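You operate a simulated robot arm through the tools that you are given. There is no shell and no other tool. Be economical: measure what you need, move in short steps, check, and stop when the job is done.

You run a simulated robot arm. Do the job below in one go: nothing can be reset, and whatever is moved stays where it is left.

TASK
Scrub the dark stain off the sample lap with soap.
Fine: soap the round brush in the soap can, lid on the large plate meanwhile; put brush and lid back. Set down upright: round brush. What is to be rubbed or washed off counts as gone when no trace of it is left.

It is judged by the outcome, as a careful person would: the job done as asked, and still so three seconds after it is handed in. It fails if anything else is knocked over, pushed out of place, dropped, spilled or broken. A push-on lid holds only when it is set on centred and level and pressed home; a screw cap is set on level and turned clockwise until tight.

THE ROBOT
A 6-joint arm with a two-finger parallel gripper, fixed in place. Base frame: the origin is at the foot of the arm, x ahead of it, y to its left, z up; the work surface is at about z = 904. Lengths are in mm, angles in rad, forces in N, time in s.
With the tool pointing down near the work surface it reaches from about 240 to 660 mm from the base axis. Its first joint turns from -1.152 to 1.152 rad. Payload 2.9 kg.
The TCP is the grasp point between the finger pads, 30 mm short of the fingertips. In the tool frame z runs along the fingers and y along their closing line. Largest opening 110 mm; finger width 20, thickness 10; the body of the gripper, 48 by 112 mm, starts 55 mm behind the TCP.
Orientation is that of the tool frame in the base frame, as [roll, pitch, yaw] about the fixed x, y, z axes, in that order (R = Rz(yaw) Ry(pitch) Rx(roll)). With the fingers straight down and closing along the base's y, the tool's x points along the base's -x, its y along +y and its z along -z.

THE INTERFACE
- The arm moves only by the tool arm_command. Its argument "moves" is a list of rows, each an object (a shift or turn left out is 0, a gripper value left out holds the last) with "hand": the gripper command, from -1 (shut) to 1 (fully open), values between in proportion; "travel": the shift along the base's x, y, z in mm, a list of three; "turn": the turn, a rotation vector about the base's x, y, z in rad, a list of three. In form: [{"hand": hand, "travel": [tx, ty, tz], "turn": [rx, ry, rz]}, ...]. A call has 1 to 10 rows; each row shifts and turns the commanded pose from where the row before left it. Each row takes 0.2 s and may step no farther than 50 mm and 0.15 rad from the row before; otherwise, or with a gripper value out of range, the whole call is refused. A pose out of reach is approached as far as the arm can. The call stops where the force on the tool passes 40 N (or 10 N more than at its start, if that is more) or the arm is blocked; 0.2 s more then pass. Each finger travels about 108 mm/s and halts on what it meets, pressing with about 22 N; the grip force reading is that of the motor and also rises with nothing between the fingers. The clock runs only during rows and for 0.2 s after the last one: add rows that do not move to give the fingers time. It gives the time, the measured TCP pose, the force on the tool (base axes), the opening and the grip force at its end, in the units of the frame above (readings bear some noise), with the torque about the TCP (base axes, N m) and any sound that the robot's microphone picked up.
- Cameras (640 x 400 px; columns grow to the right, rows downward): "scene" is fixed at [82.4, 438.4, 1388.5]; the picture's right is [-0.70, -0.71, 0.00], its down [-0.37, 0.36, -0.86] and it looks along [0.61, -0.60, -0.52] (base axes); focal length 311 px, centre (320, 200). "wrist" rides on the gripper at [72, 17, -103] in the tool frame; the picture's right is [-0.23, 0.97, 0.00], its down [-0.76, -0.18, -0.62] and it looks along [-0.61, -0.14, 0.78] (tool axes); focal length 222 px, centre (320, 200).
- get_image(camera): a new picture of that camera. It takes no simulated time.
- pixel_to_xyz(camera, pixels): for up to 12 pixels [column, row] of the newest picture of that camera ("zoom" is the newest enlarged one), the place [x, y, z] in the base frame of the surface seen there, good to about 2 mm. It takes no simulated time.
- enlarge(camera, box): a new picture of the part [left, top, right, bottom] of that camera's present view, enlarged. It takes no simulated time.
- job_done(): hands the job in; it is judged then, once.

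Go step by step. Measure first, check grasps and placings, and put right what went wrong. The budget is 80 turns and 54 pictures, counting those below and the enlarged ones. Unless the task says otherwise, let go and move clear before handing in, and close with one line.

The tools are called after "Emit:" by a JSON object that holds its "op" and its "data". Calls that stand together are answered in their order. arm_command: Moves the arm, as the interface text tells. Its arguments: {"type":"object","properties":{"moves":{"type":"array"}},"required":["moves"]} The other tools are called the same way: get_image (camera) takes a picture; pixel_to_xyz (camera, pixels) gives the place of the surface under pixels of a picture; enlarge (camera, box) takes an enlarged picture of a part of a camera's view; job_done () hands the job in.

At the start:

```text
time_s: 0.0
position: [270.6, 260.1, 1233.1]
orientation: [-3.141, 0.001, -3.141]
force: [-0.6, -0.2, 0.5]
wrist_torque: [0.02, 0.02, -0.02]
grip_width: 110.0
grasp_force: 0.1
```

scene: 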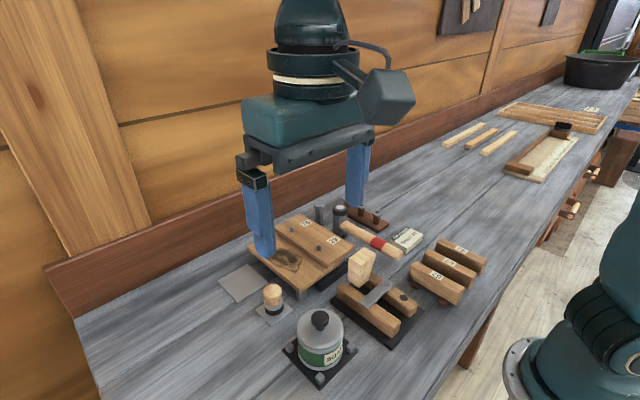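
wrist: 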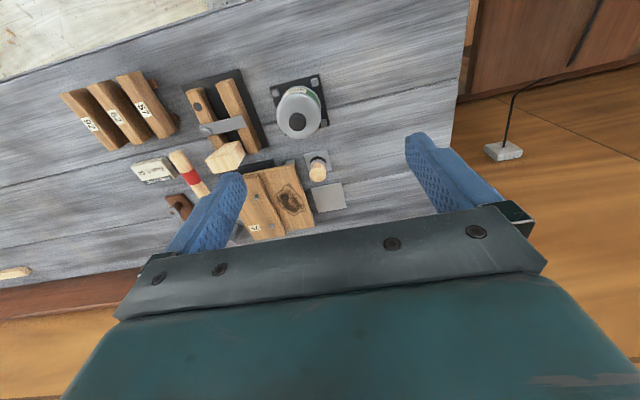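

The pictures show a soap can (scene ~320,340), a small round brush (~272,298), a board with a dark stain (~290,258) and a plate (~240,283). I'll enlarge them to measure.

Emit:
{"op": "enlarge", "data": {"camera": "scene", "box": [200, 190, 440, 390]}}

Emit:
{"op": "enlarge", "data": {"camera": "wrist", "box": [140, 60, 380, 250]}}

```text
2.00 times, centred on (320, 290) of scene
```

zoom: 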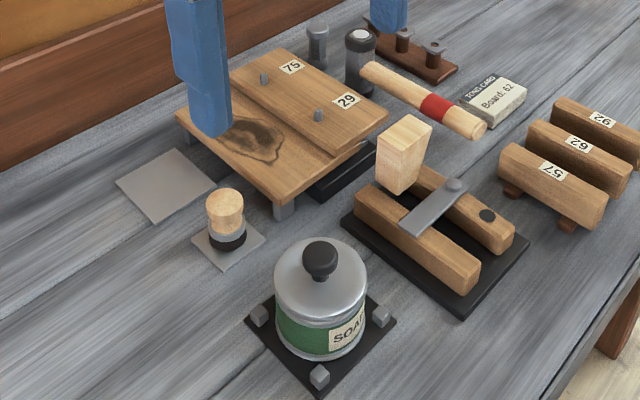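

```text
2.11 times, centred on (260, 155) of wrist
```

zoom: 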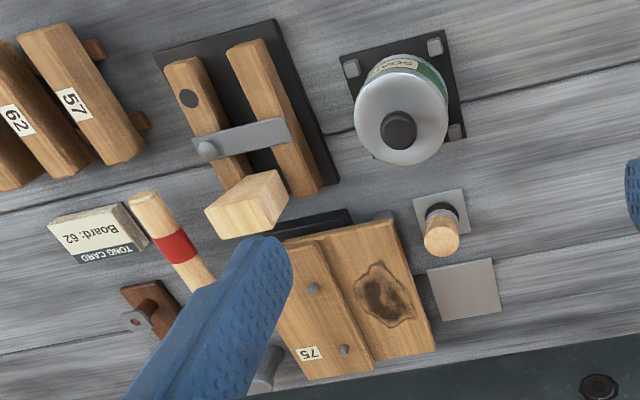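

The stain is on the lower board of the lap, the brush stands on the small plate and the larger plate is empty. Now I'll measure them.

Emit:
{"op": "pixel_to_xyz", "data": {"camera": "zoom", "pixels": [[398, 130], [420, 148], [370, 100], [442, 240], [440, 208], [464, 288], [385, 292], [358, 272], [408, 312], [372, 318], [430, 350], [440, 268]]}}

Emit:
{"op": "pixel_to_xyz", "data": {"camera": "scene", "pixels": [[320, 315], [320, 332], [272, 288], [273, 311], [240, 283], [222, 282], [258, 273], [293, 257], [272, 254], [296, 272], [286, 249], [298, 345]]}}

```text
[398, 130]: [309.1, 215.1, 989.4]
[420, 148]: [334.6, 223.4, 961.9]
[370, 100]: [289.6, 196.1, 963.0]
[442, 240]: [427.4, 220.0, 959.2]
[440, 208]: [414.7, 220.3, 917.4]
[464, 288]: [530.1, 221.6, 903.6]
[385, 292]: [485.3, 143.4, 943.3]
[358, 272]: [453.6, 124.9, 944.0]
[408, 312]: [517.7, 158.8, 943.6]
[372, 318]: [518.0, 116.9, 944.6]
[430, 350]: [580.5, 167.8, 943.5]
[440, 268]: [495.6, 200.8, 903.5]
```

```text
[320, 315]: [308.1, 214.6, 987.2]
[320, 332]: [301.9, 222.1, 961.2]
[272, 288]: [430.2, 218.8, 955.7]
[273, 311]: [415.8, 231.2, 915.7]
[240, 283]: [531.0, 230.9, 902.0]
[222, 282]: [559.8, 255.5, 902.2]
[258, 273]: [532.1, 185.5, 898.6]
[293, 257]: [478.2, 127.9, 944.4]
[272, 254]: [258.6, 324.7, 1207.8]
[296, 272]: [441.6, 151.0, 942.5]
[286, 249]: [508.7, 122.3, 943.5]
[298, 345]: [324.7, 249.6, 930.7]
```

The can's axis is near (308, 214) with the knob top near z 990. The brush is near (427, 219) with its top at 959. I'll move over the can and look closer.

Emit:
{"op": "arm_command", "data": {"moves": [{"hand": 1, "travel": [20, -24, -40]}, {"hand": 0.2, "travel": [18, -23, -40]}, {"hand": -0.2, "travel": [0, 0, -40]}, {"hand": -0.2}]}}

Emit:
{"op": "get_image", "data": {"camera": "wrist"}}

Emit:
{"op": "enlarge", "data": {"camera": "scene", "box": [210, 220, 370, 390]}}

```text
refused: row 1 steps farther than a row can; nothing moved
```

```text
49 pictures are left
```

wrist: 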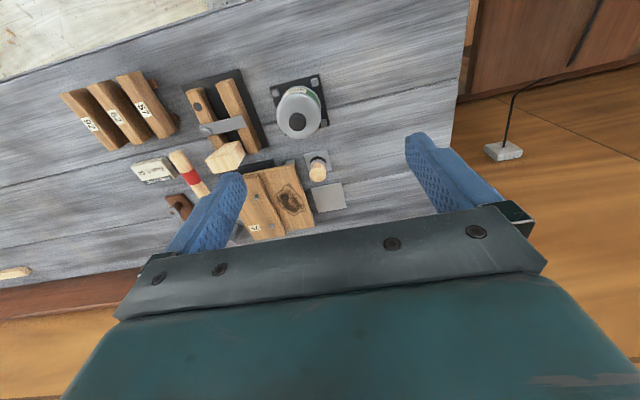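

```text
2.35 times, centred on (290, 305) of scene
```

zoom: 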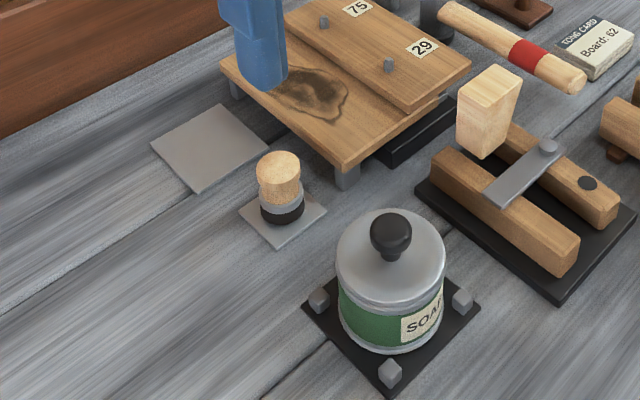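

That step was slightly over 50 mm, so I'll shorten it. I'll also measure the plate corners and the can from this zoom.

Emit:
{"op": "pixel_to_xyz", "data": {"camera": "zoom", "pixels": [[155, 147], [215, 106], [263, 146], [200, 188], [340, 262], [441, 262], [390, 298], [388, 225], [240, 212], [278, 244], [325, 211], [388, 344]]}}

Emit:
{"op": "arm_command", "data": {"moves": [{"hand": 1, "travel": [12, -15, -40]}, {"hand": 0.2, "travel": [12, -15, -40]}, {"hand": -0.2, "travel": [13, -16, -40]}, {"hand": -0.2}]}}

Emit:
{"op": "get_image", "data": {"camera": "wrist"}}

```text
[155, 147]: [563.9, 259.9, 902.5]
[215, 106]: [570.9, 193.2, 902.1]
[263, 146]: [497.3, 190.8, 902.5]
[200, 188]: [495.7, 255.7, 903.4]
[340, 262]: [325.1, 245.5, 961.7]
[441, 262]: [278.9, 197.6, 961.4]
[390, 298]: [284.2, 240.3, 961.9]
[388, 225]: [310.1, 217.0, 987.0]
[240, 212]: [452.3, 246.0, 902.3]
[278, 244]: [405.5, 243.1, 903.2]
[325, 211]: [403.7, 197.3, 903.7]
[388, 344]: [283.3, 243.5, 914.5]
```

```text
time_s: 1.0
position: [309.3, 212.9, 1114.1]
orientation: [3.141, 0.0, 3.14]
force: [1.1, -0.1, 0.6]
wrist_torque: [0.01, -0.05, 0.01]
grip_width: 43.8
grasp_force: 0.0
```

```text
47 pictures are left
```

wrist: 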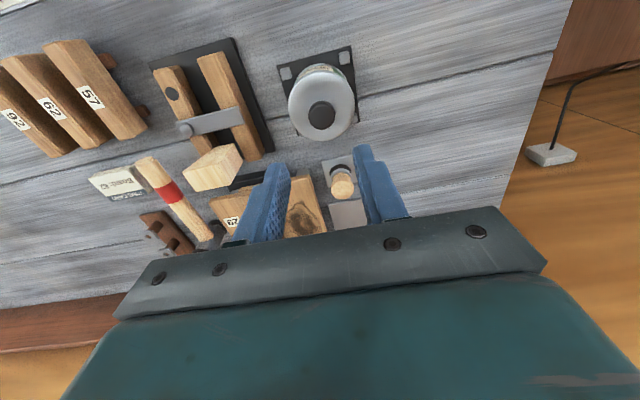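

Plate centre is about (532, 225) and the brush plate centre about (428, 220). I'll enlarge the wrist view to fix the can axis and knob.

Emit:
{"op": "enlarge", "data": {"camera": "wrist", "box": [260, 30, 380, 220]}}

```text
2.11 times, centred on (320, 125) of wrist
```

zoom: 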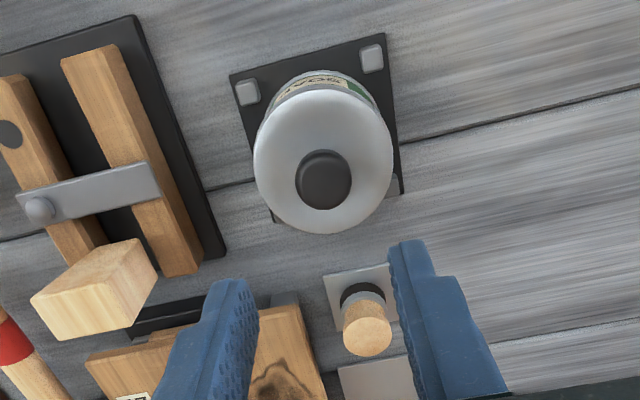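

Emit:
{"op": "pixel_to_xyz", "data": {"camera": "zoom", "pixels": [[258, 165], [389, 158], [322, 231], [322, 93], [298, 182], [349, 178], [324, 207], [324, 180], [345, 330], [389, 328], [367, 335], [367, 353]]}}

```text
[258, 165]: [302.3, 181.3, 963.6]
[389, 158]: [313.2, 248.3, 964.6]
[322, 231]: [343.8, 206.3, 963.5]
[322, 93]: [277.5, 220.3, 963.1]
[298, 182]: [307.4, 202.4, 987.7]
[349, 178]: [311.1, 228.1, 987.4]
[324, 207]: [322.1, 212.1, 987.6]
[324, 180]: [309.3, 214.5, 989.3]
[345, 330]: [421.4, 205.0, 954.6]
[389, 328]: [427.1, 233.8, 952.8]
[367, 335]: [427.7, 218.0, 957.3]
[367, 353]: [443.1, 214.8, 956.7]
```

The can and knob axis is at about (309.5, 214.8), the knob is about 26 mm wide, and the lid top is at 963.5. I'll descend to tip-grip the knob with the fingertips at about 968.

Emit:
{"op": "arm_command", "data": {"moves": [{"hand": -0.2, "travel": [0, 2, -50]}, {"travel": [0, 0, -45], "hand": -0.2}, {"travel": [0, 0, -20], "hand": -0.2}, {"hand": -0.2}, {"hand": -1}, {"hand": -1}, {"hand": -1}]}}

Emit:
{"op": "enlarge", "data": {"camera": "scene", "box": [220, 220, 400, 390]}}

```text
time_s: 2.6
position: [307.7, 218.4, 996.9]
orientation: [-3.141, -0.001, -3.141]
force: [-0.9, -0.4, 0.4]
wrist_torque: [0.01, -0.01, -0.03]
grip_width: 26.5
grasp_force: 22.2
heard: snap
```

```text
2.35 times, centred on (310, 305) of scene
```

zoom: 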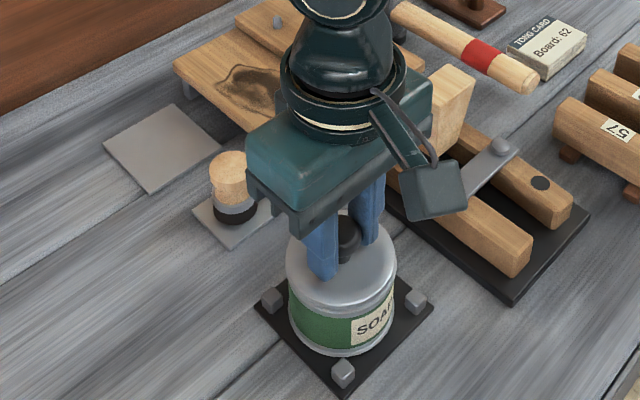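

I have the knob at 26.5 mm wide and heard a snap, possibly the lid loosening. I'll lift straight up in small steps.

Emit:
{"op": "arm_command", "data": {"moves": [{"hand": -1, "travel": [0, 0, 5]}, {"hand": -1, "travel": [0, 0, 10]}, {"hand": -1, "travel": [0, 0, 25]}, {"hand": -1, "travel": [0, 0, 30]}]}}

Emit:
{"op": "enlarge", "data": {"camera": "scene", "box": [220, 200, 400, 390]}}

```text
time_s: 3.6
position: [308.0, 218.5, 1069.5]
orientation: [3.141, -0.001, 3.141]
force: [-0.2, 0.6, -0.2]
wrist_torque: [0.0, -0.01, -0.03]
grip_width: 26.1
grasp_force: 21.8
```

```text
2.11 times, centred on (310, 295) of scene
```

zoom: 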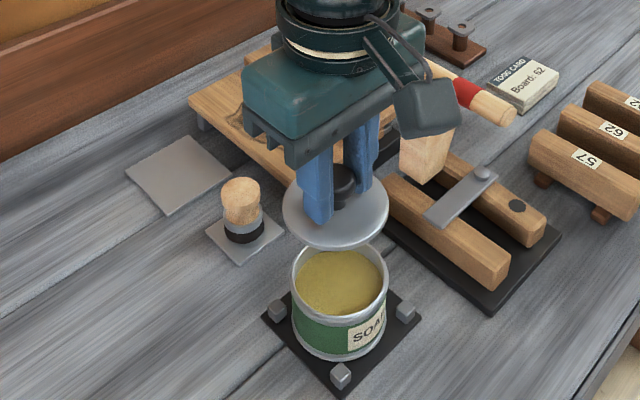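

The lid is off, level, and the soap sits near the rim. I'll carry the lid over the large plate at about (532, 225).

Emit:
{"op": "arm_command", "data": {"moves": [{"hand": -1, "travel": [45, 2, 0]}, {"hand": -1, "travel": [45, 2, 0]}, {"hand": -1, "travel": [45, 2, 0]}, {"hand": -1, "travel": [45, 2, 0]}, {"hand": -1, "travel": [44.4, 1, 0]}, {"hand": -1, "travel": [0, 0, -40]}, {"hand": -1, "travel": [0, 0, -30]}, {"hand": -1}]}}

Emit:
{"op": "enlarge", "data": {"camera": "scene", "box": [180, 200, 380, 390]}}

```text
time_s: 5.4
position: [531.9, 224.8, 997.2]
orientation: [3.141, 0.0, -3.142]
force: [-0.3, 0.1, 0.4]
wrist_torque: [0.0, 0.01, 0.0]
grip_width: 26.3
grasp_force: 22.0
```

```text
2.11 times, centred on (280, 295) of scene
```

zoom: 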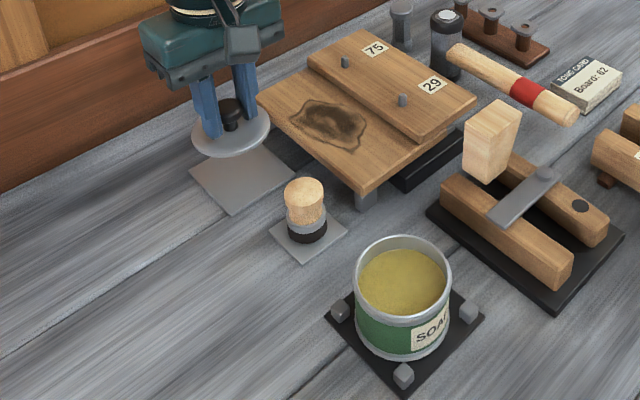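

Clear views of everything now; I'll measure the soap level, rim, stain outline and brush before lowering the lid.

Emit:
{"op": "pixel_to_xyz", "data": {"camera": "zoom", "pixels": [[404, 282], [372, 262], [402, 238], [402, 312], [290, 122], [367, 126], [330, 151], [307, 101], [304, 185], [306, 237], [305, 224], [362, 188]]}}

Emit:
{"op": "arm_command", "data": {"moves": [{"hand": -1, "travel": [0, 0, -30]}, {"hand": -1, "travel": [0, 0, -12]}, {"hand": -1, "travel": [0, 0, -4]}, {"hand": -1}]}}

Emit:
{"op": "enlarge", "data": {"camera": "scene", "box": [180, 200, 300, 320]}}

```text
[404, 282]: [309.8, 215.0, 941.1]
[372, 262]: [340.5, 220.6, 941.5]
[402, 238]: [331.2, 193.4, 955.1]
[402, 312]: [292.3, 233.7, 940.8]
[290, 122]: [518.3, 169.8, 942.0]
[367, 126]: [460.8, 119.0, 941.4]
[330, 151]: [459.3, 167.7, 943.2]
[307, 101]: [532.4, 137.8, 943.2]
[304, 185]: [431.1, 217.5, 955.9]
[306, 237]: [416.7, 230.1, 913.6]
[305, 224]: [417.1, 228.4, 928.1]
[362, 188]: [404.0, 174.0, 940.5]
```

```text
time_s: 6.4
position: [530.0, 225.5, 952.3]
orientation: [-3.142, 0.0, -3.14]
force: [-0.5, -0.5, 0.2]
wrist_torque: [-0.04, 0.01, 0.01]
grip_width: 26.6
grasp_force: 21.7
```

```text
3.33 times, centred on (240, 260) of scene
```

zoom: 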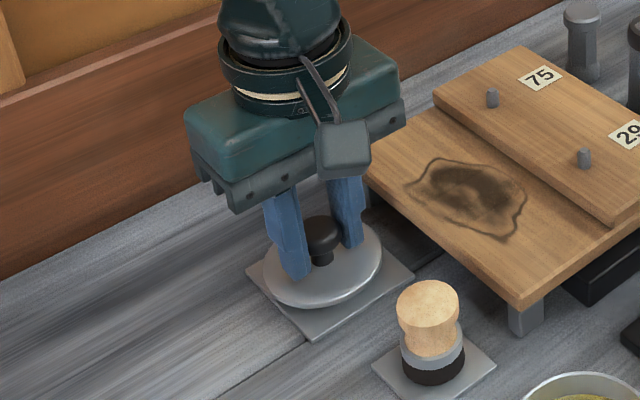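

The lid's top is at about 918, still a few mm above the plate. I'll lower it in 2 mm steps until I feel contact.

Emit:
{"op": "arm_command", "data": {"moves": [{"hand": -1, "travel": [0, 0, -2]}, {"hand": -1, "travel": [0, 0, -2]}, {"hand": -1}]}}

```text
time_s: 7.2
position: [530.6, 226.3, 948.1]
orientation: [3.142, 0.0, -3.141]
force: [0.2, -0.8, -0.5]
wrist_torque: [-0.01, 0.03, 0.0]
grip_width: 26.4
grasp_force: 22.1
```

Emit:
{"op": "arm_command", "data": {"moves": [{"hand": -1, "travel": [0, 0, -1.5]}, {"hand": -1, "travel": [0, 0, -1.5]}, {"hand": -1}]}}

Emit:
{"op": "enlarge", "data": {"camera": "scene", "box": [200, 240, 280, 310]}}

```text
time_s: 8.0
position: [529.8, 225.7, 945.7]
orientation: [3.14, 0.0, -3.141]
force: [0.4, -0.3, -0.6]
wrist_torque: [-0.03, 0.02, 0.03]
grip_width: 26.4
grasp_force: 21.9
```

```text
5.71 times, centred on (240, 275) of scene
```

zoom: 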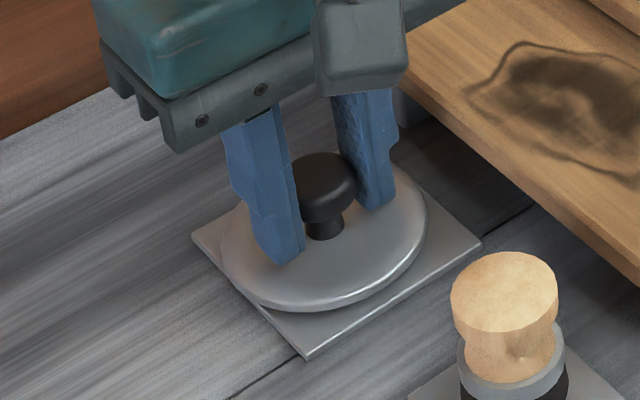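

Still no contact force; the lid is a thin disc very near the plate. Continuing in 1 mm steps.

Emit:
{"op": "arm_command", "data": {"moves": [{"hand": -1, "travel": [0, 0, -1]}, {"hand": -1, "travel": [0, 0, -1]}, {"hand": -1}]}}

```text
time_s: 8.8
position: [533.0, 225.7, 944.0]
orientation: [3.141, 0.002, 3.141]
force: [-2.6, -2.2, 13.2]
wrist_torque: [0.15, 0.11, 0.05]
grip_width: 26.5
grasp_force: 21.9
```

Contact at 13 N: the lid is on the plate. I'll release and rise.

Emit:
{"op": "arm_command", "data": {"moves": [{"hand": -1, "travel": [0, 0, 0.5]}, {"hand": -0.2}, {"hand": -0.2}, {"hand": -0.2, "travel": [0, 0, 30]}, {"hand": -0.2, "travel": [0, 0, 40]}, {"hand": -0.2, "travel": [-45, -2, 0]}, {"hand": -0.2, "travel": [-30, -2, 0]}, {"hand": -0.2}]}}

Emit:
{"op": "get_image", "data": {"camera": "wrist"}}

Emit:
{"op": "enlarge", "data": {"camera": "scene", "box": [190, 230, 310, 330]}}

```text
time_s: 10.6
position: [457.0, 222.0, 1015.0]
orientation: [-3.141, 0.0, 3.141]
force: [-0.1, 0.9, -0.3]
wrist_torque: [-0.01, 0.0, -0.01]
grip_width: 43.9
grasp_force: 0.1
```

```text
40 pictures are left
```

wrist: 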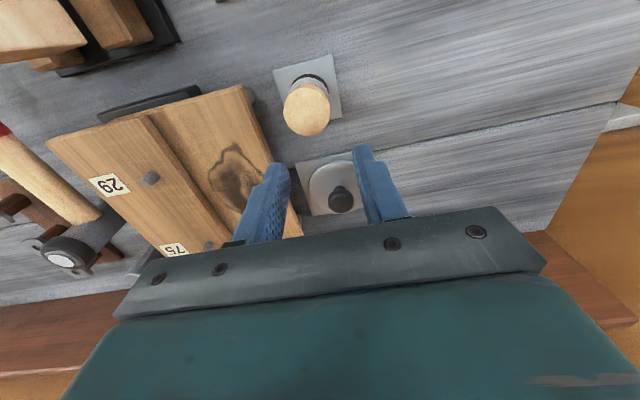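

```text
4.00 times, centred on (250, 280) of scene
```

zoom: 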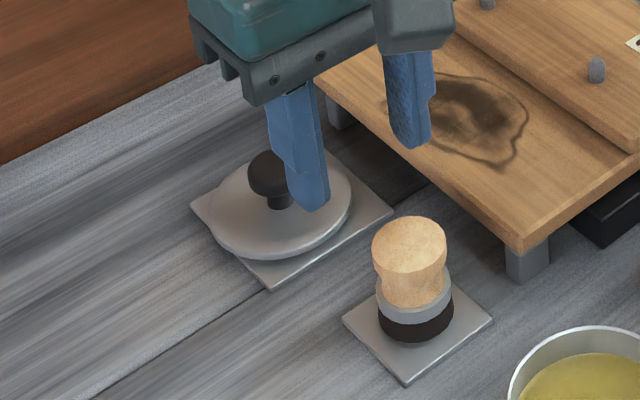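

The lid rests fully on the plate. Next I'll measure the brush top and ferrule from the wrist.

Emit:
{"op": "enlarge", "data": {"camera": "wrist", "box": [260, 40, 380, 230]}}

Emit:
{"op": "pixel_to_xyz", "data": {"camera": "wrist", "pixels": [[284, 109], [329, 107], [306, 133], [306, 86], [306, 110], [313, 75], [327, 90], [341, 200], [298, 190], [333, 62], [278, 72]]}}

```text
2.11 times, centred on (320, 135) of wrist
```

zoom: 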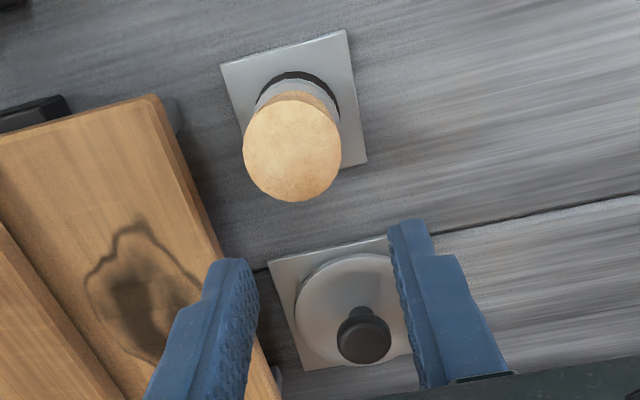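

```text
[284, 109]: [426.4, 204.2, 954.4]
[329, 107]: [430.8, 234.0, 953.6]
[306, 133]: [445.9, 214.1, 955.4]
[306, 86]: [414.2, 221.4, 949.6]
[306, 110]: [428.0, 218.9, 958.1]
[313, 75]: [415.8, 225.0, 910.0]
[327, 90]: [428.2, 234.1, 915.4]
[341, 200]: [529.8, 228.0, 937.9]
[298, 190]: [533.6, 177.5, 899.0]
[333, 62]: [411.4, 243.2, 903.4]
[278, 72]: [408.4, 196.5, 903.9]
```

The brush axis is at about (428.5, 219), 30 mm wide with its top at 957. I'll come down over it and grip with the fingertips at about 928.

Emit:
{"op": "arm_command", "data": {"moves": [{"hand": 0, "travel": [-28.5, -2, 0]}, {"hand": 0}, {"hand": 0, "travel": [0, 0, -30]}, {"hand": 0, "travel": [0, 0, -25.6]}, {"hand": 0}, {"hand": -1}, {"hand": -1}, {"hand": -1}]}}

Emit:
{"op": "enlarge", "data": {"camera": "scene", "box": [210, 230, 330, 330]}}

```text
time_s: 12.4
position: [428.2, 219.6, 957.9]
orientation: [3.14, -0.002, 3.14]
force: [-0.3, -0.5, -0.1]
wrist_torque: [0.0, 0.01, -0.02]
grip_width: 33.6
grasp_force: 21.8
```

```text
4.00 times, centred on (270, 280) of scene
```

zoom: 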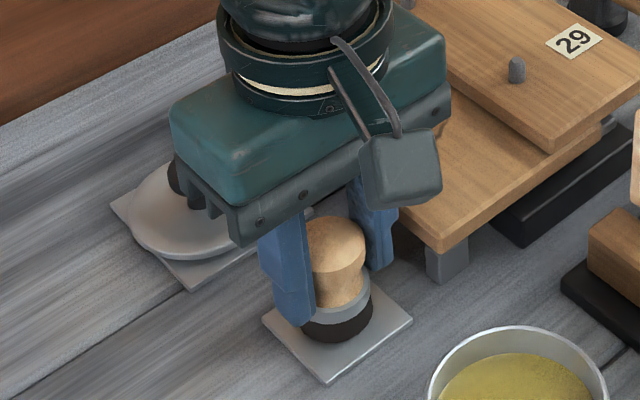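

The grip is 33.6 mm wide, on the ferrule and handle. I'll lift and carry it over the can at (309.5, 214.8).

Emit:
{"op": "arm_command", "data": {"moves": [{"hand": -1, "travel": [0, 0, 40]}, {"hand": -1, "travel": [0, 0, 40]}, {"hand": -1, "travel": [-40, -1.3, 0]}, {"hand": -1, "travel": [-40, -1.5, 0]}, {"hand": -1, "travel": [-39, -1.5, 0]}, {"hand": -1}]}}

Emit:
{"op": "enlarge", "data": {"camera": "scene", "box": [230, 220, 410, 390]}}

```text
time_s: 13.8
position: [309.2, 216.8, 1038.1]
orientation: [3.141, 0.001, 3.141]
force: [-0.3, 0.2, 0.2]
wrist_torque: [-0.01, -0.02, -0.01]
grip_width: 33.4
grasp_force: 22.0
```

```text
2.35 times, centred on (320, 305) of scene
```

zoom: 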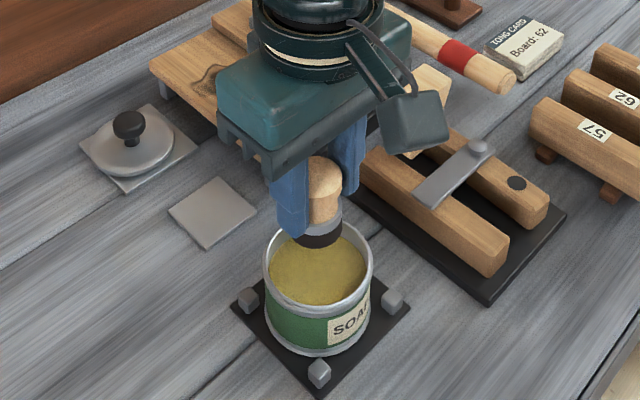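

The brush is upright and centred over the can. I'll dip it about 5 mm below the soap surface at 941.

Emit:
{"op": "arm_command", "data": {"moves": [{"hand": -1, "travel": [0, 0, -30]}, {"hand": -1, "travel": [0, 0, -12]}, {"hand": -1, "travel": [0, 0, -4]}, {"hand": -1, "travel": [0, 0, -3]}, {"hand": -1}, {"hand": -1}]}}

Emit:
{"op": "enlarge", "data": {"camera": "scene", "box": [260, 250, 400, 390]}}

```text
time_s: 15.2
position: [311.5, 218.7, 988.6]
orientation: [3.138, 0.004, -3.14]
force: [4.1, 7.6, 23.3]
wrist_torque: [0.3, -0.25, 0.06]
grip_width: 34.0
grasp_force: 21.7
```

```text
2.86 times, centred on (330, 320) of scene
```

zoom: 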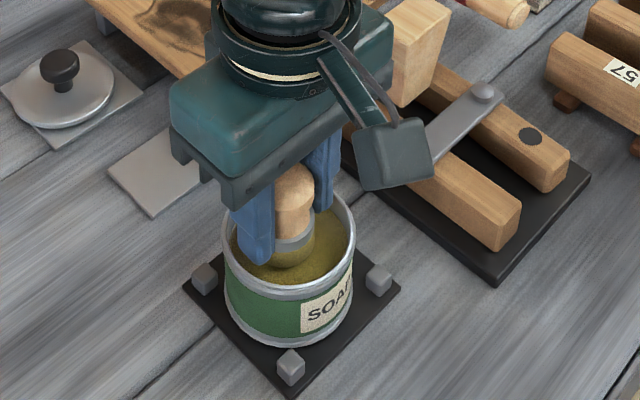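

The soap resists at 23 N and the bristles show soap. I'll lift clear slowly and check.

Emit:
{"op": "arm_command", "data": {"moves": [{"hand": -1, "travel": [0, 0, 5]}, {"hand": -1, "travel": [0, 0, 20]}, {"hand": -1, "travel": [0, 0, 35]}, {"hand": -1}]}}

Emit:
{"op": "enlarge", "data": {"camera": "scene", "box": [260, 250, 380, 370]}}

```text
time_s: 16.2
position: [310.3, 219.4, 1048.0]
orientation: [3.141, -0.002, 3.14]
force: [0.1, -0.4, -0.3]
wrist_torque: [0.0, 0.0, 0.01]
grip_width: 33.8
grasp_force: 21.8
```

```text
3.33 times, centred on (320, 310) of scene
```

zoom: 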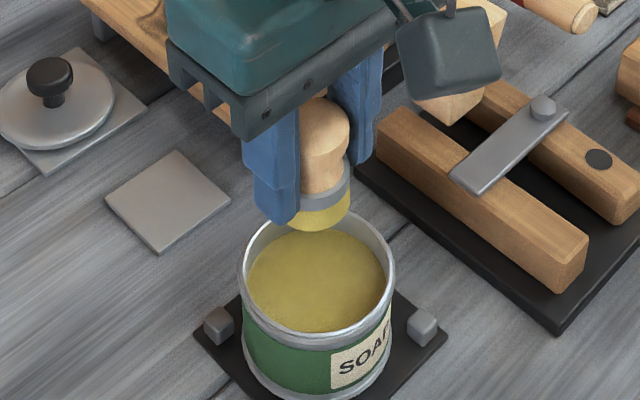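

The bristles are well soaped. I'll measure the board geometry next: the stain's extents, the upper lap's edge and the peg heights.

Emit:
{"op": "enlarge", "data": {"camera": "scene", "box": [250, 195, 370, 305]}}

```text
3.64 times, centred on (310, 250) of scene
```

zoom: 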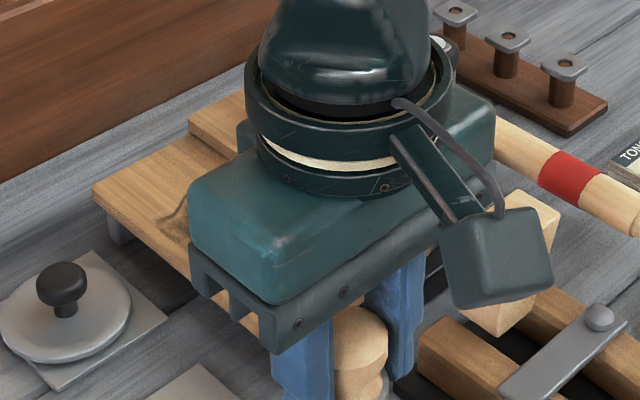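

The view is blocked by the gripper, so I'll move back over the brush plate and look with the wrist camera.

Emit:
{"op": "arm_command", "data": {"moves": [{"hand": -1, "travel": [45, 2, 5]}, {"hand": -1, "travel": [45, 2, 5]}, {"hand": -1, "travel": [30, 0, 0]}, {"hand": -1}]}}

Emit:
{"op": "enlarge", "data": {"camera": "wrist", "box": [130, 60, 330, 260]}}

```text
time_s: 17.2
position: [429.1, 222.3, 1055.9]
orientation: [-3.141, -0.001, -3.141]
force: [0.0, 1.4, -0.4]
wrist_torque: [-0.02, 0.0, 0.0]
grip_width: 33.7
grasp_force: 22.1
```

```text
2.00 times, centred on (230, 160) of wrist
```

zoom: 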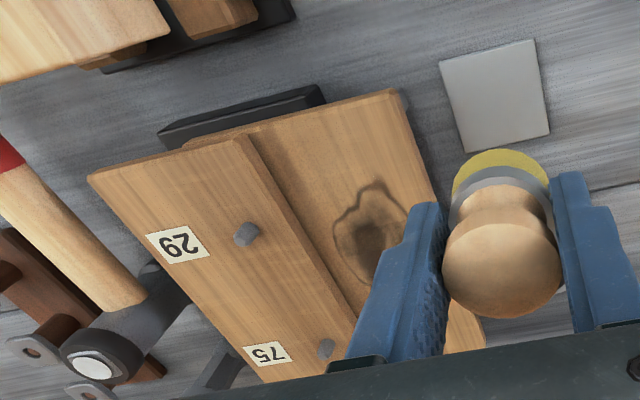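

Emit:
{"op": "pixel_to_xyz", "data": {"camera": "zoom", "pixels": [[246, 142], [343, 318], [244, 228], [200, 215], [376, 181], [335, 225], [345, 260], [366, 282], [404, 222], [395, 95], [330, 280], [430, 180]]}}

Emit:
{"op": "pixel_to_xyz", "data": {"camera": "wrist", "pixels": [[271, 143], [292, 136]]}}

```text
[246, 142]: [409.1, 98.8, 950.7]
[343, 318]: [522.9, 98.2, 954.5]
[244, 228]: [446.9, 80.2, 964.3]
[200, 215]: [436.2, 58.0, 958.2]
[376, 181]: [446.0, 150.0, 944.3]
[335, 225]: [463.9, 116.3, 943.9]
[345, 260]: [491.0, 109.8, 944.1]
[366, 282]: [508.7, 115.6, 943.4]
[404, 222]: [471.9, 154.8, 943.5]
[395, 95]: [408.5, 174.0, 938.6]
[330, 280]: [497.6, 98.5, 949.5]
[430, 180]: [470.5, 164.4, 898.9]
```

```text
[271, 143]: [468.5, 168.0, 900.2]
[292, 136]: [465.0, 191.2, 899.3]
```

The lower board's top is at 943.5, the upper lap starts at y 99 (top 958), and the stain spans x 446–533, y 110–170. I'll move over the stain's centre and come down to light contact.

Emit:
{"op": "arm_command", "data": {"moves": [{"hand": -1, "travel": [20, -26, 0]}, {"hand": -1, "travel": [20, -26, 0]}, {"hand": -1, "travel": [20.5, -26.8, 0]}, {"hand": -1, "travel": [0, 0, -30]}, {"hand": -1, "travel": [0, 0, -22]}, {"hand": -1}]}}

Emit:
{"op": "enlarge", "data": {"camera": "scene", "box": [240, 200, 360, 300]}}

```text
time_s: 18.6
position: [490.6, 139.8, 1006.9]
orientation: [-3.141, 0.001, 3.141]
force: [-0.6, 0.3, 0.3]
wrist_torque: [0.04, 0.02, -0.02]
grip_width: 33.8
grasp_force: 21.5
```

```text
4.00 times, centred on (300, 250) of scene
```

zoom: 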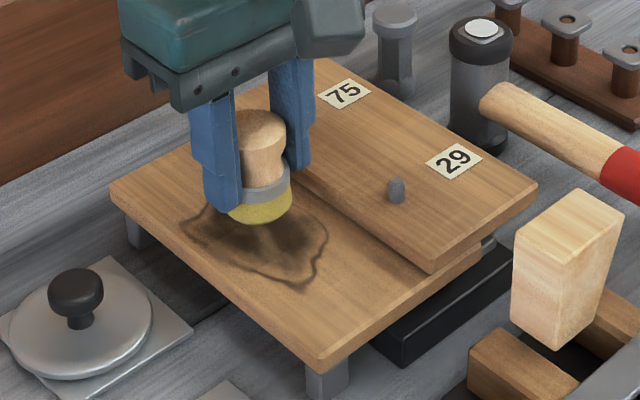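

The brush hangs just above the stain. I'll lower it in small steps to find contact.

Emit:
{"op": "arm_command", "data": {"moves": [{"hand": -1, "travel": [0, 0, -3]}, {"hand": -1, "travel": [0, 0, -2]}, {"hand": -1, "travel": [0, 0, -1]}, {"hand": -1}]}}

```text
time_s: 19.6
position: [489.7, 141.3, 1000.7]
orientation: [3.141, 0.001, -3.14]
force: [0.3, -0.3, -0.2]
wrist_torque: [-0.01, 0.01, 0.01]
grip_width: 33.7
grasp_force: 22.1
```

Emit:
{"op": "arm_command", "data": {"moves": [{"hand": -1, "travel": [0, 0, -1.5]}, {"hand": -1, "travel": [0, 0, -1]}, {"hand": -1}]}}

```text
time_s: 20.4
position: [489.0, 139.4, 999.5]
orientation: [-3.142, 0.001, 3.141]
force: [-0.2, -0.6, -0.1]
wrist_torque: [0.0, 0.0, 0.0]
grip_width: 33.6
grasp_force: 21.8
```

Emit:
{"op": "arm_command", "data": {"moves": [{"hand": -1, "travel": [0, 0, -1]}, {"hand": -1, "travel": [0, 0, -1]}, {"hand": -1}]}}

```text
time_s: 21.2
position: [489.1, 140.1, 997.5]
orientation: [3.141, -0.001, 3.141]
force: [-0.6, -0.2, -0.6]
wrist_torque: [0.03, 0.03, 0.0]
grip_width: 33.7
grasp_force: 21.8
```

Emit:
{"op": "arm_command", "data": {"moves": [{"hand": -1, "travel": [0, 0, -1]}, {"hand": -1, "travel": [0, 0, -1]}, {"hand": -1}]}}

```text
time_s: 22.0
position: [490.1, 141.6, 994.1]
orientation: [3.141, 0.0, -3.141]
force: [0.3, 0.2, 0.1]
wrist_torque: [0.0, 0.02, 0.0]
grip_width: 33.8
grasp_force: 22.1
```

Emit:
{"op": "arm_command", "data": {"moves": [{"hand": -1, "travel": [0, 0, -1]}, {"hand": -1, "travel": [0, 0, -1]}, {"hand": -1}]}}

Emit:
{"op": "enlarge", "data": {"camera": "scene", "box": [260, 215, 340, 285]}}

```text
time_s: 22.8
position: [489.8, 140.4, 993.1]
orientation: [-3.141, 0.001, 3.14]
force: [0.3, -0.6, -0.2]
wrist_torque: [0.01, -0.02, -0.02]
grip_width: 33.8
grasp_force: 21.7
```

```text
5.71 times, centred on (300, 250) of scene
```

zoom: 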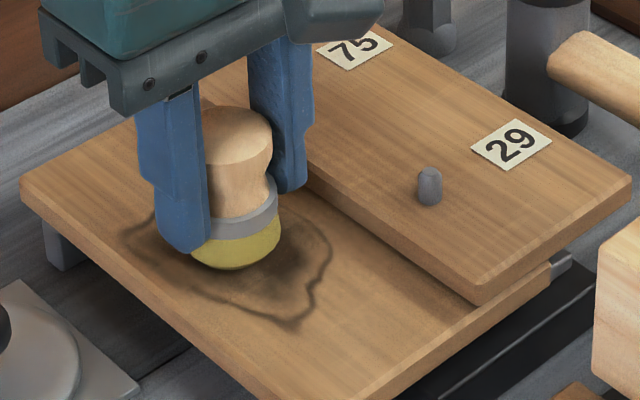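

Emit:
{"op": "pixel_to_xyz", "data": {"camera": "zoom", "pixels": [[235, 255], [235, 266], [235, 232], [180, 245], [240, 120]]}}

Emit:
{"op": "arm_command", "data": {"moves": [{"hand": -1, "travel": [0, 0, -1]}, {"hand": -1, "travel": [0, 0, -1]}, {"hand": -1}]}}

```text
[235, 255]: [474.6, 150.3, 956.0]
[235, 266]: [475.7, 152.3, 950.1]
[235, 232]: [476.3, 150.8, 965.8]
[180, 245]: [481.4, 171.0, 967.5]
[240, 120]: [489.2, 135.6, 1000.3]
```

```text
time_s: 23.6
position: [490.6, 141.3, 990.4]
orientation: [3.142, 0.001, 3.141]
force: [0.3, 0.0, -1.0]
wrist_torque: [0.0, -0.01, 0.01]
grip_width: 33.7
grasp_force: 21.8
```

The brush top is about 7.5 mm above the TCP, so it slid up in the grip during dipping, leaving the fingertips close to the upper lap's height (958). I'll lift and turn the gripper 90° so the fingers lie along x and clear the lap.

Emit:
{"op": "arm_command", "data": {"moves": [{"hand": -1, "travel": [0, 0, 40]}, {"hand": -1, "turn": [0, 0, -0.145]}, {"hand": -1, "turn": [0, 0, -0.145]}, {"hand": -1, "turn": [0, 0, -0.145]}, {"hand": -1, "turn": [0, 0, -0.145]}, {"hand": -1, "turn": [0, 0, -0.145]}, {"hand": -1, "turn": [0, 0, -0.145]}, {"hand": -1, "turn": [0, 0, -0.145]}, {"hand": -1, "turn": [0, 0, -0.145]}, {"hand": -1, "turn": [0, 0, -0.145]}]}}

Emit:
{"op": "arm_command", "data": {"moves": [{"hand": -1, "turn": [0, 0, -0.145]}, {"hand": -1, "turn": [0, 0, -0.1208]}, {"hand": -1}]}}

Emit:
{"op": "get_image", "data": {"camera": "wrist"}}

Emit:
{"op": "enlarge", "data": {"camera": "scene", "box": [220, 180, 360, 300]}}

```text
time_s: 25.8
position: [490.1, 140.8, 1031.4]
orientation: [3.141, 0.001, 1.833]
force: [-0.5, -0.3, -0.3]
wrist_torque: [-0.03, 0.02, -0.03]
grip_width: 34.1
grasp_force: 22.0
```

```text
time_s: 26.6
position: [490.1, 140.8, 1031.0]
orientation: [3.141, 0.001, 1.567]
force: [0.0, -0.3, 0.1]
wrist_torque: [0.03, 0.01, 0.01]
grip_width: 34.0
grasp_force: 22.0
```

```text
29 pictures are left
```

wrist: 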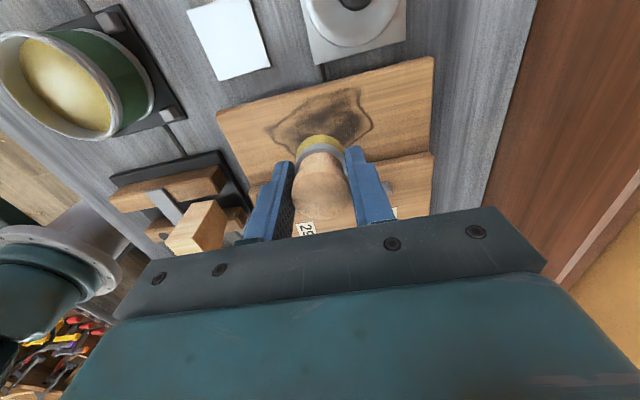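

```text
3.33 times, centred on (290, 240) of scene
```

zoom: 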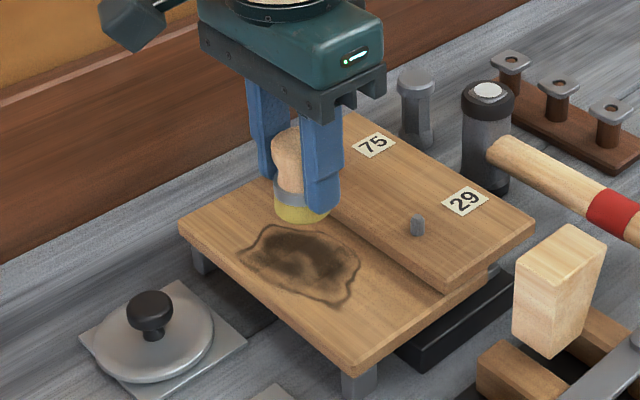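

The turn worked and the whole stain is visible in both views. I'll measure its outline from the scene zoom.

Emit:
{"op": "pixel_to_xyz", "data": {"camera": "zoom", "pixels": [[238, 260], [268, 226], [300, 234], [330, 236], [360, 264], [352, 304], [320, 300], [280, 288], [250, 272], [300, 265], [303, 221], [180, 228]]}}

Emit:
{"op": "pixel_to_xyz", "data": {"camera": "wrist", "pixels": [[268, 127], [358, 88], [374, 128], [350, 143], [330, 93], [434, 57], [217, 112], [320, 136], [318, 190]]}}

```text
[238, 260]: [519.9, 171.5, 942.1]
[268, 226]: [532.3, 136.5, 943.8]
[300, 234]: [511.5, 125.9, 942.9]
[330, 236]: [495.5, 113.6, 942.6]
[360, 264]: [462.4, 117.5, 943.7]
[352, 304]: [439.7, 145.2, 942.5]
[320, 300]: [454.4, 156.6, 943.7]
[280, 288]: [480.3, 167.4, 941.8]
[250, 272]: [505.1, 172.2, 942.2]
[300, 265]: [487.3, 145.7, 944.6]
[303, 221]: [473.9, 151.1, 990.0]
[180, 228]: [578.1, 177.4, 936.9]
```

```text
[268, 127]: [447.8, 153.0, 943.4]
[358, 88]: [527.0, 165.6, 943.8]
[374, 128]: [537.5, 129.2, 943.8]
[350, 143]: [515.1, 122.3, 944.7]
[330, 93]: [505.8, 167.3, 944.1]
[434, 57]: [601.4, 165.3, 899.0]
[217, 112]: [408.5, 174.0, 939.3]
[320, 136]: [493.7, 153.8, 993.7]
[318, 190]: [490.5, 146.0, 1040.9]
```

Stain outline is x 439–537, y 112–172. I'll descend again and find contact in 1 mm steps.

Emit:
{"op": "arm_command", "data": {"moves": [{"hand": -1, "travel": [0, 0, -38]}, {"hand": -1, "travel": [0, 0, -2.5]}, {"hand": -1, "travel": [0, 0, -1]}, {"hand": -1, "travel": [0, 0, -1]}, {"hand": -1}]}}

```text
time_s: 27.8
position: [491.0, 140.6, 988.6]
orientation: [3.136, 0.0, 1.569]
force: [0.1, -8.1, 16.7]
wrist_torque: [-0.43, 0.07, -0.03]
grip_width: 33.8
grasp_force: 21.9
```

Contact at 17 N; I'll ease off half a millimetre and try a first pass along x at y 140.

Emit:
{"op": "arm_command", "data": {"moves": [{"hand": -1, "travel": [0, 0, 0.5]}, {"hand": -1, "travel": [21, 0, 0]}, {"hand": -1, "travel": [21, 0, 0]}, {"hand": -1, "travel": [-28, 0, 0]}, {"hand": -1, "travel": [-28, 0, 0]}, {"hand": -1, "travel": [-30, 0, 0]}, {"hand": -1}]}}

Emit:
{"op": "enlarge", "data": {"camera": "scene", "box": [250, 210, 350, 290]}}

```text
time_s: 29.4
position: [440.8, 140.5, 989.9]
orientation: [3.14, 0.001, 1.568]
force: [4.1, -0.7, 8.9]
wrist_torque: [-0.09, -0.18, 0.0]
grip_width: 33.5
grasp_force: 21.9
```

```text
5.00 times, centred on (300, 250) of scene
```

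zoom: 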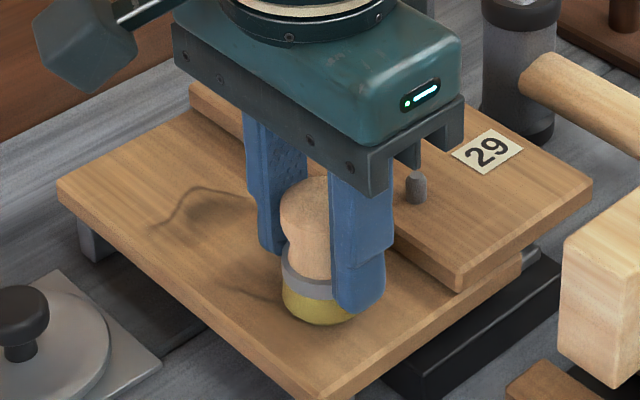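

The stain is lifting where the brush passed (the left patch and right line remain). I'll continue toward the lap at y 129 and 118.

Emit:
{"op": "arm_command", "data": {"moves": [{"hand": -1, "travel": [0, -11, 0]}, {"hand": -1, "travel": [30, 0, 0]}, {"hand": -1, "travel": [30, 0, 0]}, {"hand": -1, "travel": [28, 0, 0]}, {"hand": -1, "travel": [0, -10.5, 0]}, {"hand": -1, "travel": [-28, 0, 0]}, {"hand": -1, "travel": [-30, 0, 0]}, {"hand": -1, "travel": [-30, 0, 0]}, {"hand": -1}]}}

Emit:
{"op": "arm_command", "data": {"moves": [{"hand": -1, "travel": [0, 16, 0]}, {"hand": -1, "travel": [0, 16, 0]}, {"hand": -1, "travel": [30, 0, 0]}, {"hand": -1, "travel": [30, 0, 0]}, {"hand": -1, "travel": [30, 0, 0]}, {"hand": -1, "travel": [0, 9, 0]}, {"hand": -1, "travel": [-30, 0, 0]}, {"hand": -1, "travel": [-30, 0, 0]}, {"hand": -1, "travel": [-30, 0, 0]}, {"hand": -1}]}}

Emit:
{"op": "enlarge", "data": {"camera": "scene", "box": [250, 210, 350, 290]}}

```text
time_s: 31.4
position: [444.8, 120.2, 989.4]
orientation: [3.141, -0.001, 1.568]
force: [-0.7, 0.0, -0.5]
wrist_torque: [0.0, 0.0, -0.02]
grip_width: 34.1
grasp_force: 21.9
```

```text
time_s: 33.6
position: [448.8, 161.9, 986.9]
orientation: [3.134, -0.003, 1.57]
force: [11.8, -0.1, 23.5]
wrist_torque: [-0.07, -0.3, 0.03]
grip_width: 34.0
grasp_force: 21.9
```

```text
5.00 times, centred on (300, 250) of scene
```

zoom: 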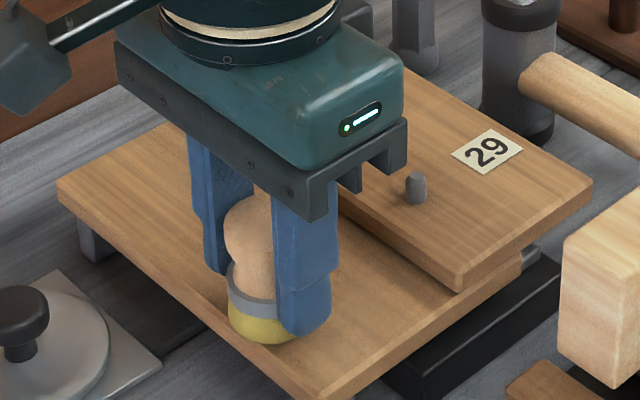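

No stain is visible past the gripper, but force was uneven: none at y 118, 23 N here. I'll lift and inspect the board and brush.

Emit:
{"op": "arm_command", "data": {"moves": [{"hand": -1, "travel": [0, 0, 40]}, {"hand": -1, "travel": [0, 0, 45]}, {"hand": -1, "travel": [-45, 0, 0]}, {"hand": -1}]}}

Emit:
{"op": "enlarge", "data": {"camera": "scene", "box": [240, 200, 360, 300]}}

Emit:
{"op": "get_image", "data": {"camera": "wrist"}}

```text
time_s: 34.6
position: [402.6, 163.0, 1074.2]
orientation: [-3.14, 0.0, 1.569]
force: [-0.3, -0.3, -0.3]
wrist_torque: [0.01, 0.01, -0.01]
grip_width: 33.7
grasp_force: 22.0
```

```text
4.00 times, centred on (300, 250) of scene
```

zoom: 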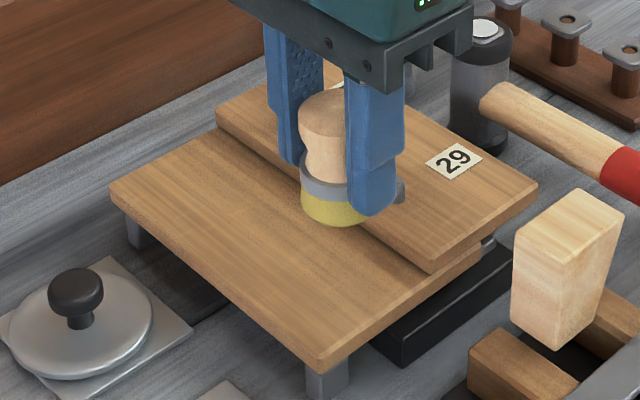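

```text
24 pictures are left
```

wrist: 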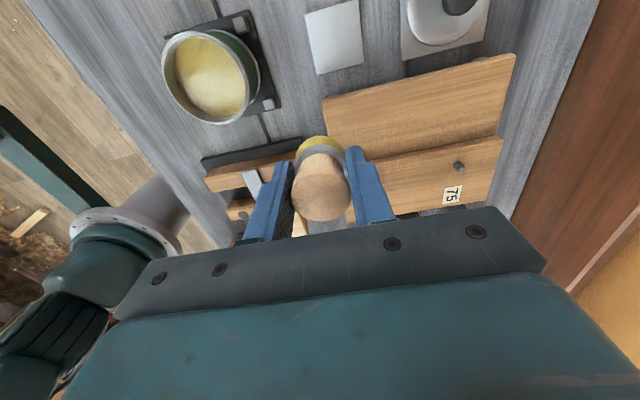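

The board looks clean; I'll zoom closer for leftover traces.

Emit:
{"op": "enlarge", "data": {"camera": "wrist", "box": [320, 50, 520, 170]}}

Emit:
{"op": "enlarge", "data": {"camera": "scene", "box": [264, 220, 340, 275]}}

```text
3.20 times, centred on (420, 110) of wrist
```

zoom: 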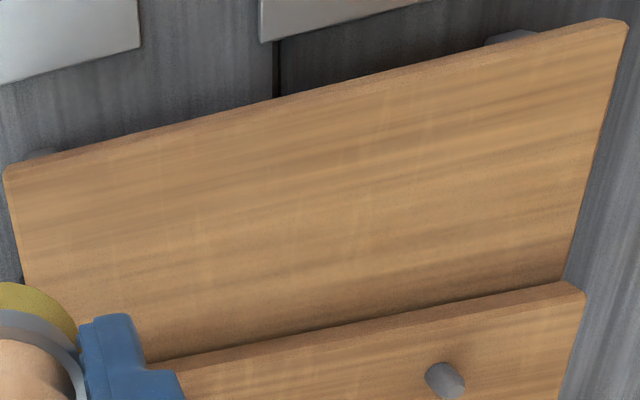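

```text
7.27 times, centred on (302, 248) of scene
```

zoom: 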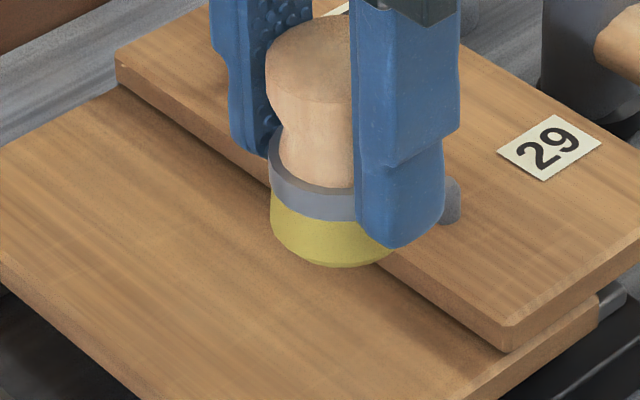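

No trace of the stain shows in either view (only the lap's shadow). I'll carry the brush back over its plate at (428.5, 219.5) and check again from there.

Emit:
{"op": "arm_command", "data": {"moves": [{"hand": -1, "travel": [14, 30, 0]}, {"hand": -1, "travel": [13.5, 30, 0]}, {"hand": -1, "travel": [0, 0, -45]}, {"hand": -1, "travel": [0, 0, -45]}, {"hand": -1, "travel": [0, 0, -20]}, {"hand": -1}]}}

Emit:
{"op": "enlarge", "data": {"camera": "scene", "box": [230, 210, 330, 320]}}

```text
time_s: 36.0
position: [429.2, 220.3, 963.4]
orientation: [-3.14, 0.0, 1.568]
force: [0.4, 1.3, -0.2]
wrist_torque: [0.01, 0.01, -0.03]
grip_width: 34.2
grasp_force: 22.6
```

```text
3.64 times, centred on (280, 265) of scene
```

zoom: 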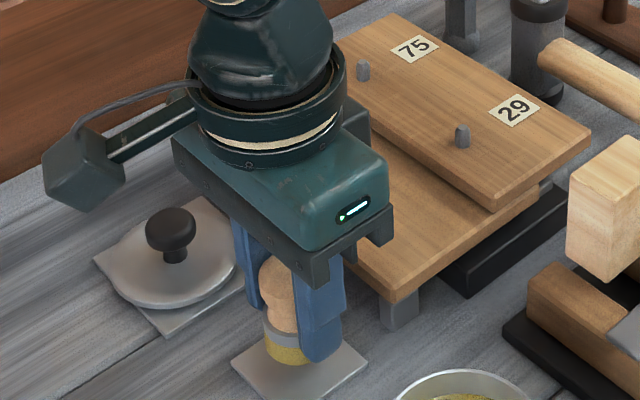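

The brush is over its plate, still about 14 mm high. Lowering until light contact.

Emit:
{"op": "arm_command", "data": {"moves": [{"hand": -1, "travel": [0, 0, -9]}, {"hand": -1, "travel": [0, 0, -2]}, {"hand": -1, "travel": [0, 0, -1]}, {"hand": -1}]}}

```text
time_s: 37.0
position: [427.1, 219.3, 951.0]
orientation: [3.141, -0.003, 1.569]
force: [0.3, -0.6, -0.5]
wrist_torque: [0.03, 0.0, 0.04]
grip_width: 33.9
grasp_force: 22.3
```

Emit:
{"op": "arm_command", "data": {"moves": [{"hand": -1, "travel": [0, 0, -1]}, {"hand": -1, "travel": [0, 0, -1]}, {"hand": -1}]}}

```text
time_s: 37.8
position: [428.4, 220.6, 948.9]
orientation: [-3.142, 0.0, 1.569]
force: [0.1, 0.1, -0.1]
wrist_torque: [0.01, 0.03, -0.01]
grip_width: 33.8
grasp_force: 22.1
```

Emit:
{"op": "arm_command", "data": {"moves": [{"hand": -1, "travel": [0, 0, -1]}, {"hand": -1, "travel": [0, 0, -1]}, {"hand": -1}]}}

```text
time_s: 38.6
position: [429.0, 219.5, 947.3]
orientation: [-3.141, 0.001, 1.568]
force: [-1.0, 0.8, 0.1]
wrist_torque: [0.02, -0.01, 0.01]
grip_width: 34.2
grasp_force: 22.0
```

Emit:
{"op": "arm_command", "data": {"moves": [{"hand": -1, "travel": [0, 0, -1]}, {"hand": -1, "travel": [0, 0, -1]}, {"hand": -1}]}}

Emit:
{"op": "enlarge", "data": {"camera": "scene", "box": [250, 270, 310, 330]}}

```text
time_s: 39.4
position: [428.9, 218.5, 946.1]
orientation: [3.139, 0.0, 1.567]
force: [-4.0, -5.2, 22.9]
wrist_torque: [-0.25, 0.24, -0.02]
grip_width: 33.6
grasp_force: 21.8
```

```text
6.67 times, centred on (280, 300) of scene
```

zoom: 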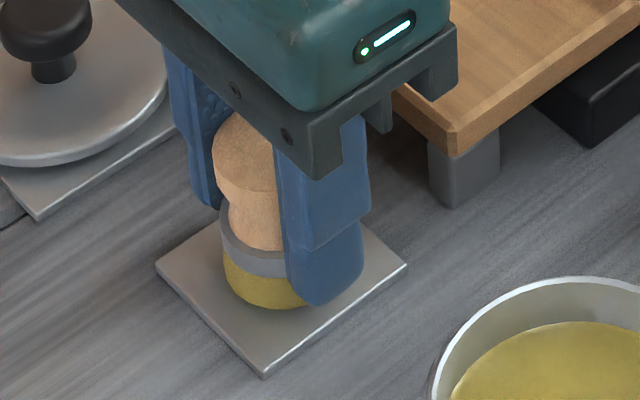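

Contact at 23 N with the brush seated on its plate. I'll ease off a little, release and rise straight up.

Emit:
{"op": "arm_command", "data": {"moves": [{"hand": -1, "travel": [0, 0, 1]}, {"hand": -0.3}, {"hand": -0.1}, {"hand": -0.1}, {"hand": -0.1, "travel": [0, 0, 25]}, {"hand": -0.1, "travel": [0, 0, 45]}, {"hand": -0.1, "travel": [0, 0, 45]}, {"hand": -0.1}]}}

Emit:
{"op": "enlarge", "data": {"camera": "scene", "box": [240, 220, 340, 330]}}

```text
time_s: 41.2
position: [428.2, 222.0, 1061.4]
orientation: [3.141, 0.0, 1.569]
force: [-0.5, 0.0, 0.3]
wrist_torque: [0.05, -0.03, 0.0]
grip_width: 49.4
grasp_force: 0.0
```

```text
3.64 times, centred on (290, 275) of scene
```

zoom: 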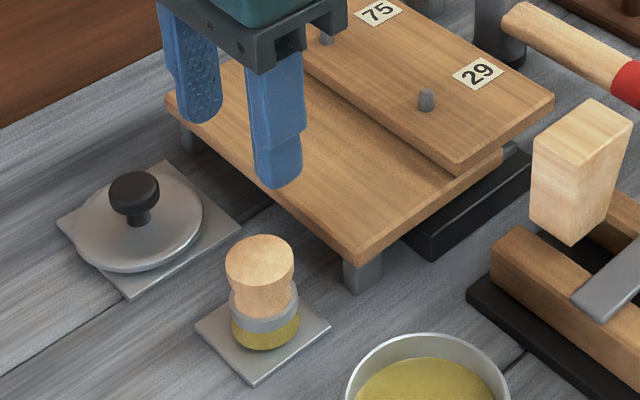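

The brush stands upright on its plate and the board looks clean. I'll turn the gripper back to its original heading before fetching the lid.

Emit:
{"op": "arm_command", "data": {"moves": [{"hand": -0.2, "turn": [0, 0, 0.145]}, {"hand": -0.2, "turn": [0, 0, 0.145]}, {"hand": -0.2, "turn": [0, 0, 0.145]}, {"hand": -0.2, "turn": [0, 0, 0.145]}, {"hand": -0.2, "turn": [0, 0, 0.145]}, {"hand": -0.2, "turn": [0, 0, 0.145]}, {"hand": -0.2, "turn": [0, 0, 0.145]}, {"hand": -0.2, "turn": [0, 0, 0.145]}, {"hand": -0.2, "turn": [0, 0, 0.145]}, {"hand": -0.2, "turn": [0, 0, 0.145]}]}}

Emit:
{"op": "arm_command", "data": {"moves": [{"hand": -0.2, "turn": [0, 0, 0.1208]}, {"hand": -0.2, "travel": [-45, -2, 0]}, {"hand": -0.2}]}}

Emit:
{"op": "enlarge", "data": {"camera": "wrist", "box": [260, 0, 380, 120]}}

```text
time_s: 43.4
position: [428.4, 219.5, 1062.5]
orientation: [3.141, -0.001, 3.023]
force: [-0.2, 0.3, 0.5]
wrist_torque: [-0.03, -0.02, 0.0]
grip_width: 44.0
grasp_force: 0.1
```

```text
time_s: 44.2
position: [382.9, 219.3, 1063.8]
orientation: [-3.141, 0.001, -3.141]
force: [0.3, 0.4, -0.2]
wrist_torque: [0.01, 0.01, -0.01]
grip_width: 44.3
grasp_force: 0.0
```

```text
3.33 times, centred on (320, 60) of wrist
```

zoom: 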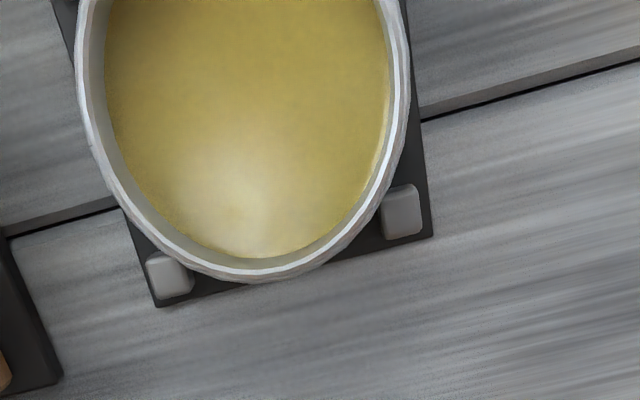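

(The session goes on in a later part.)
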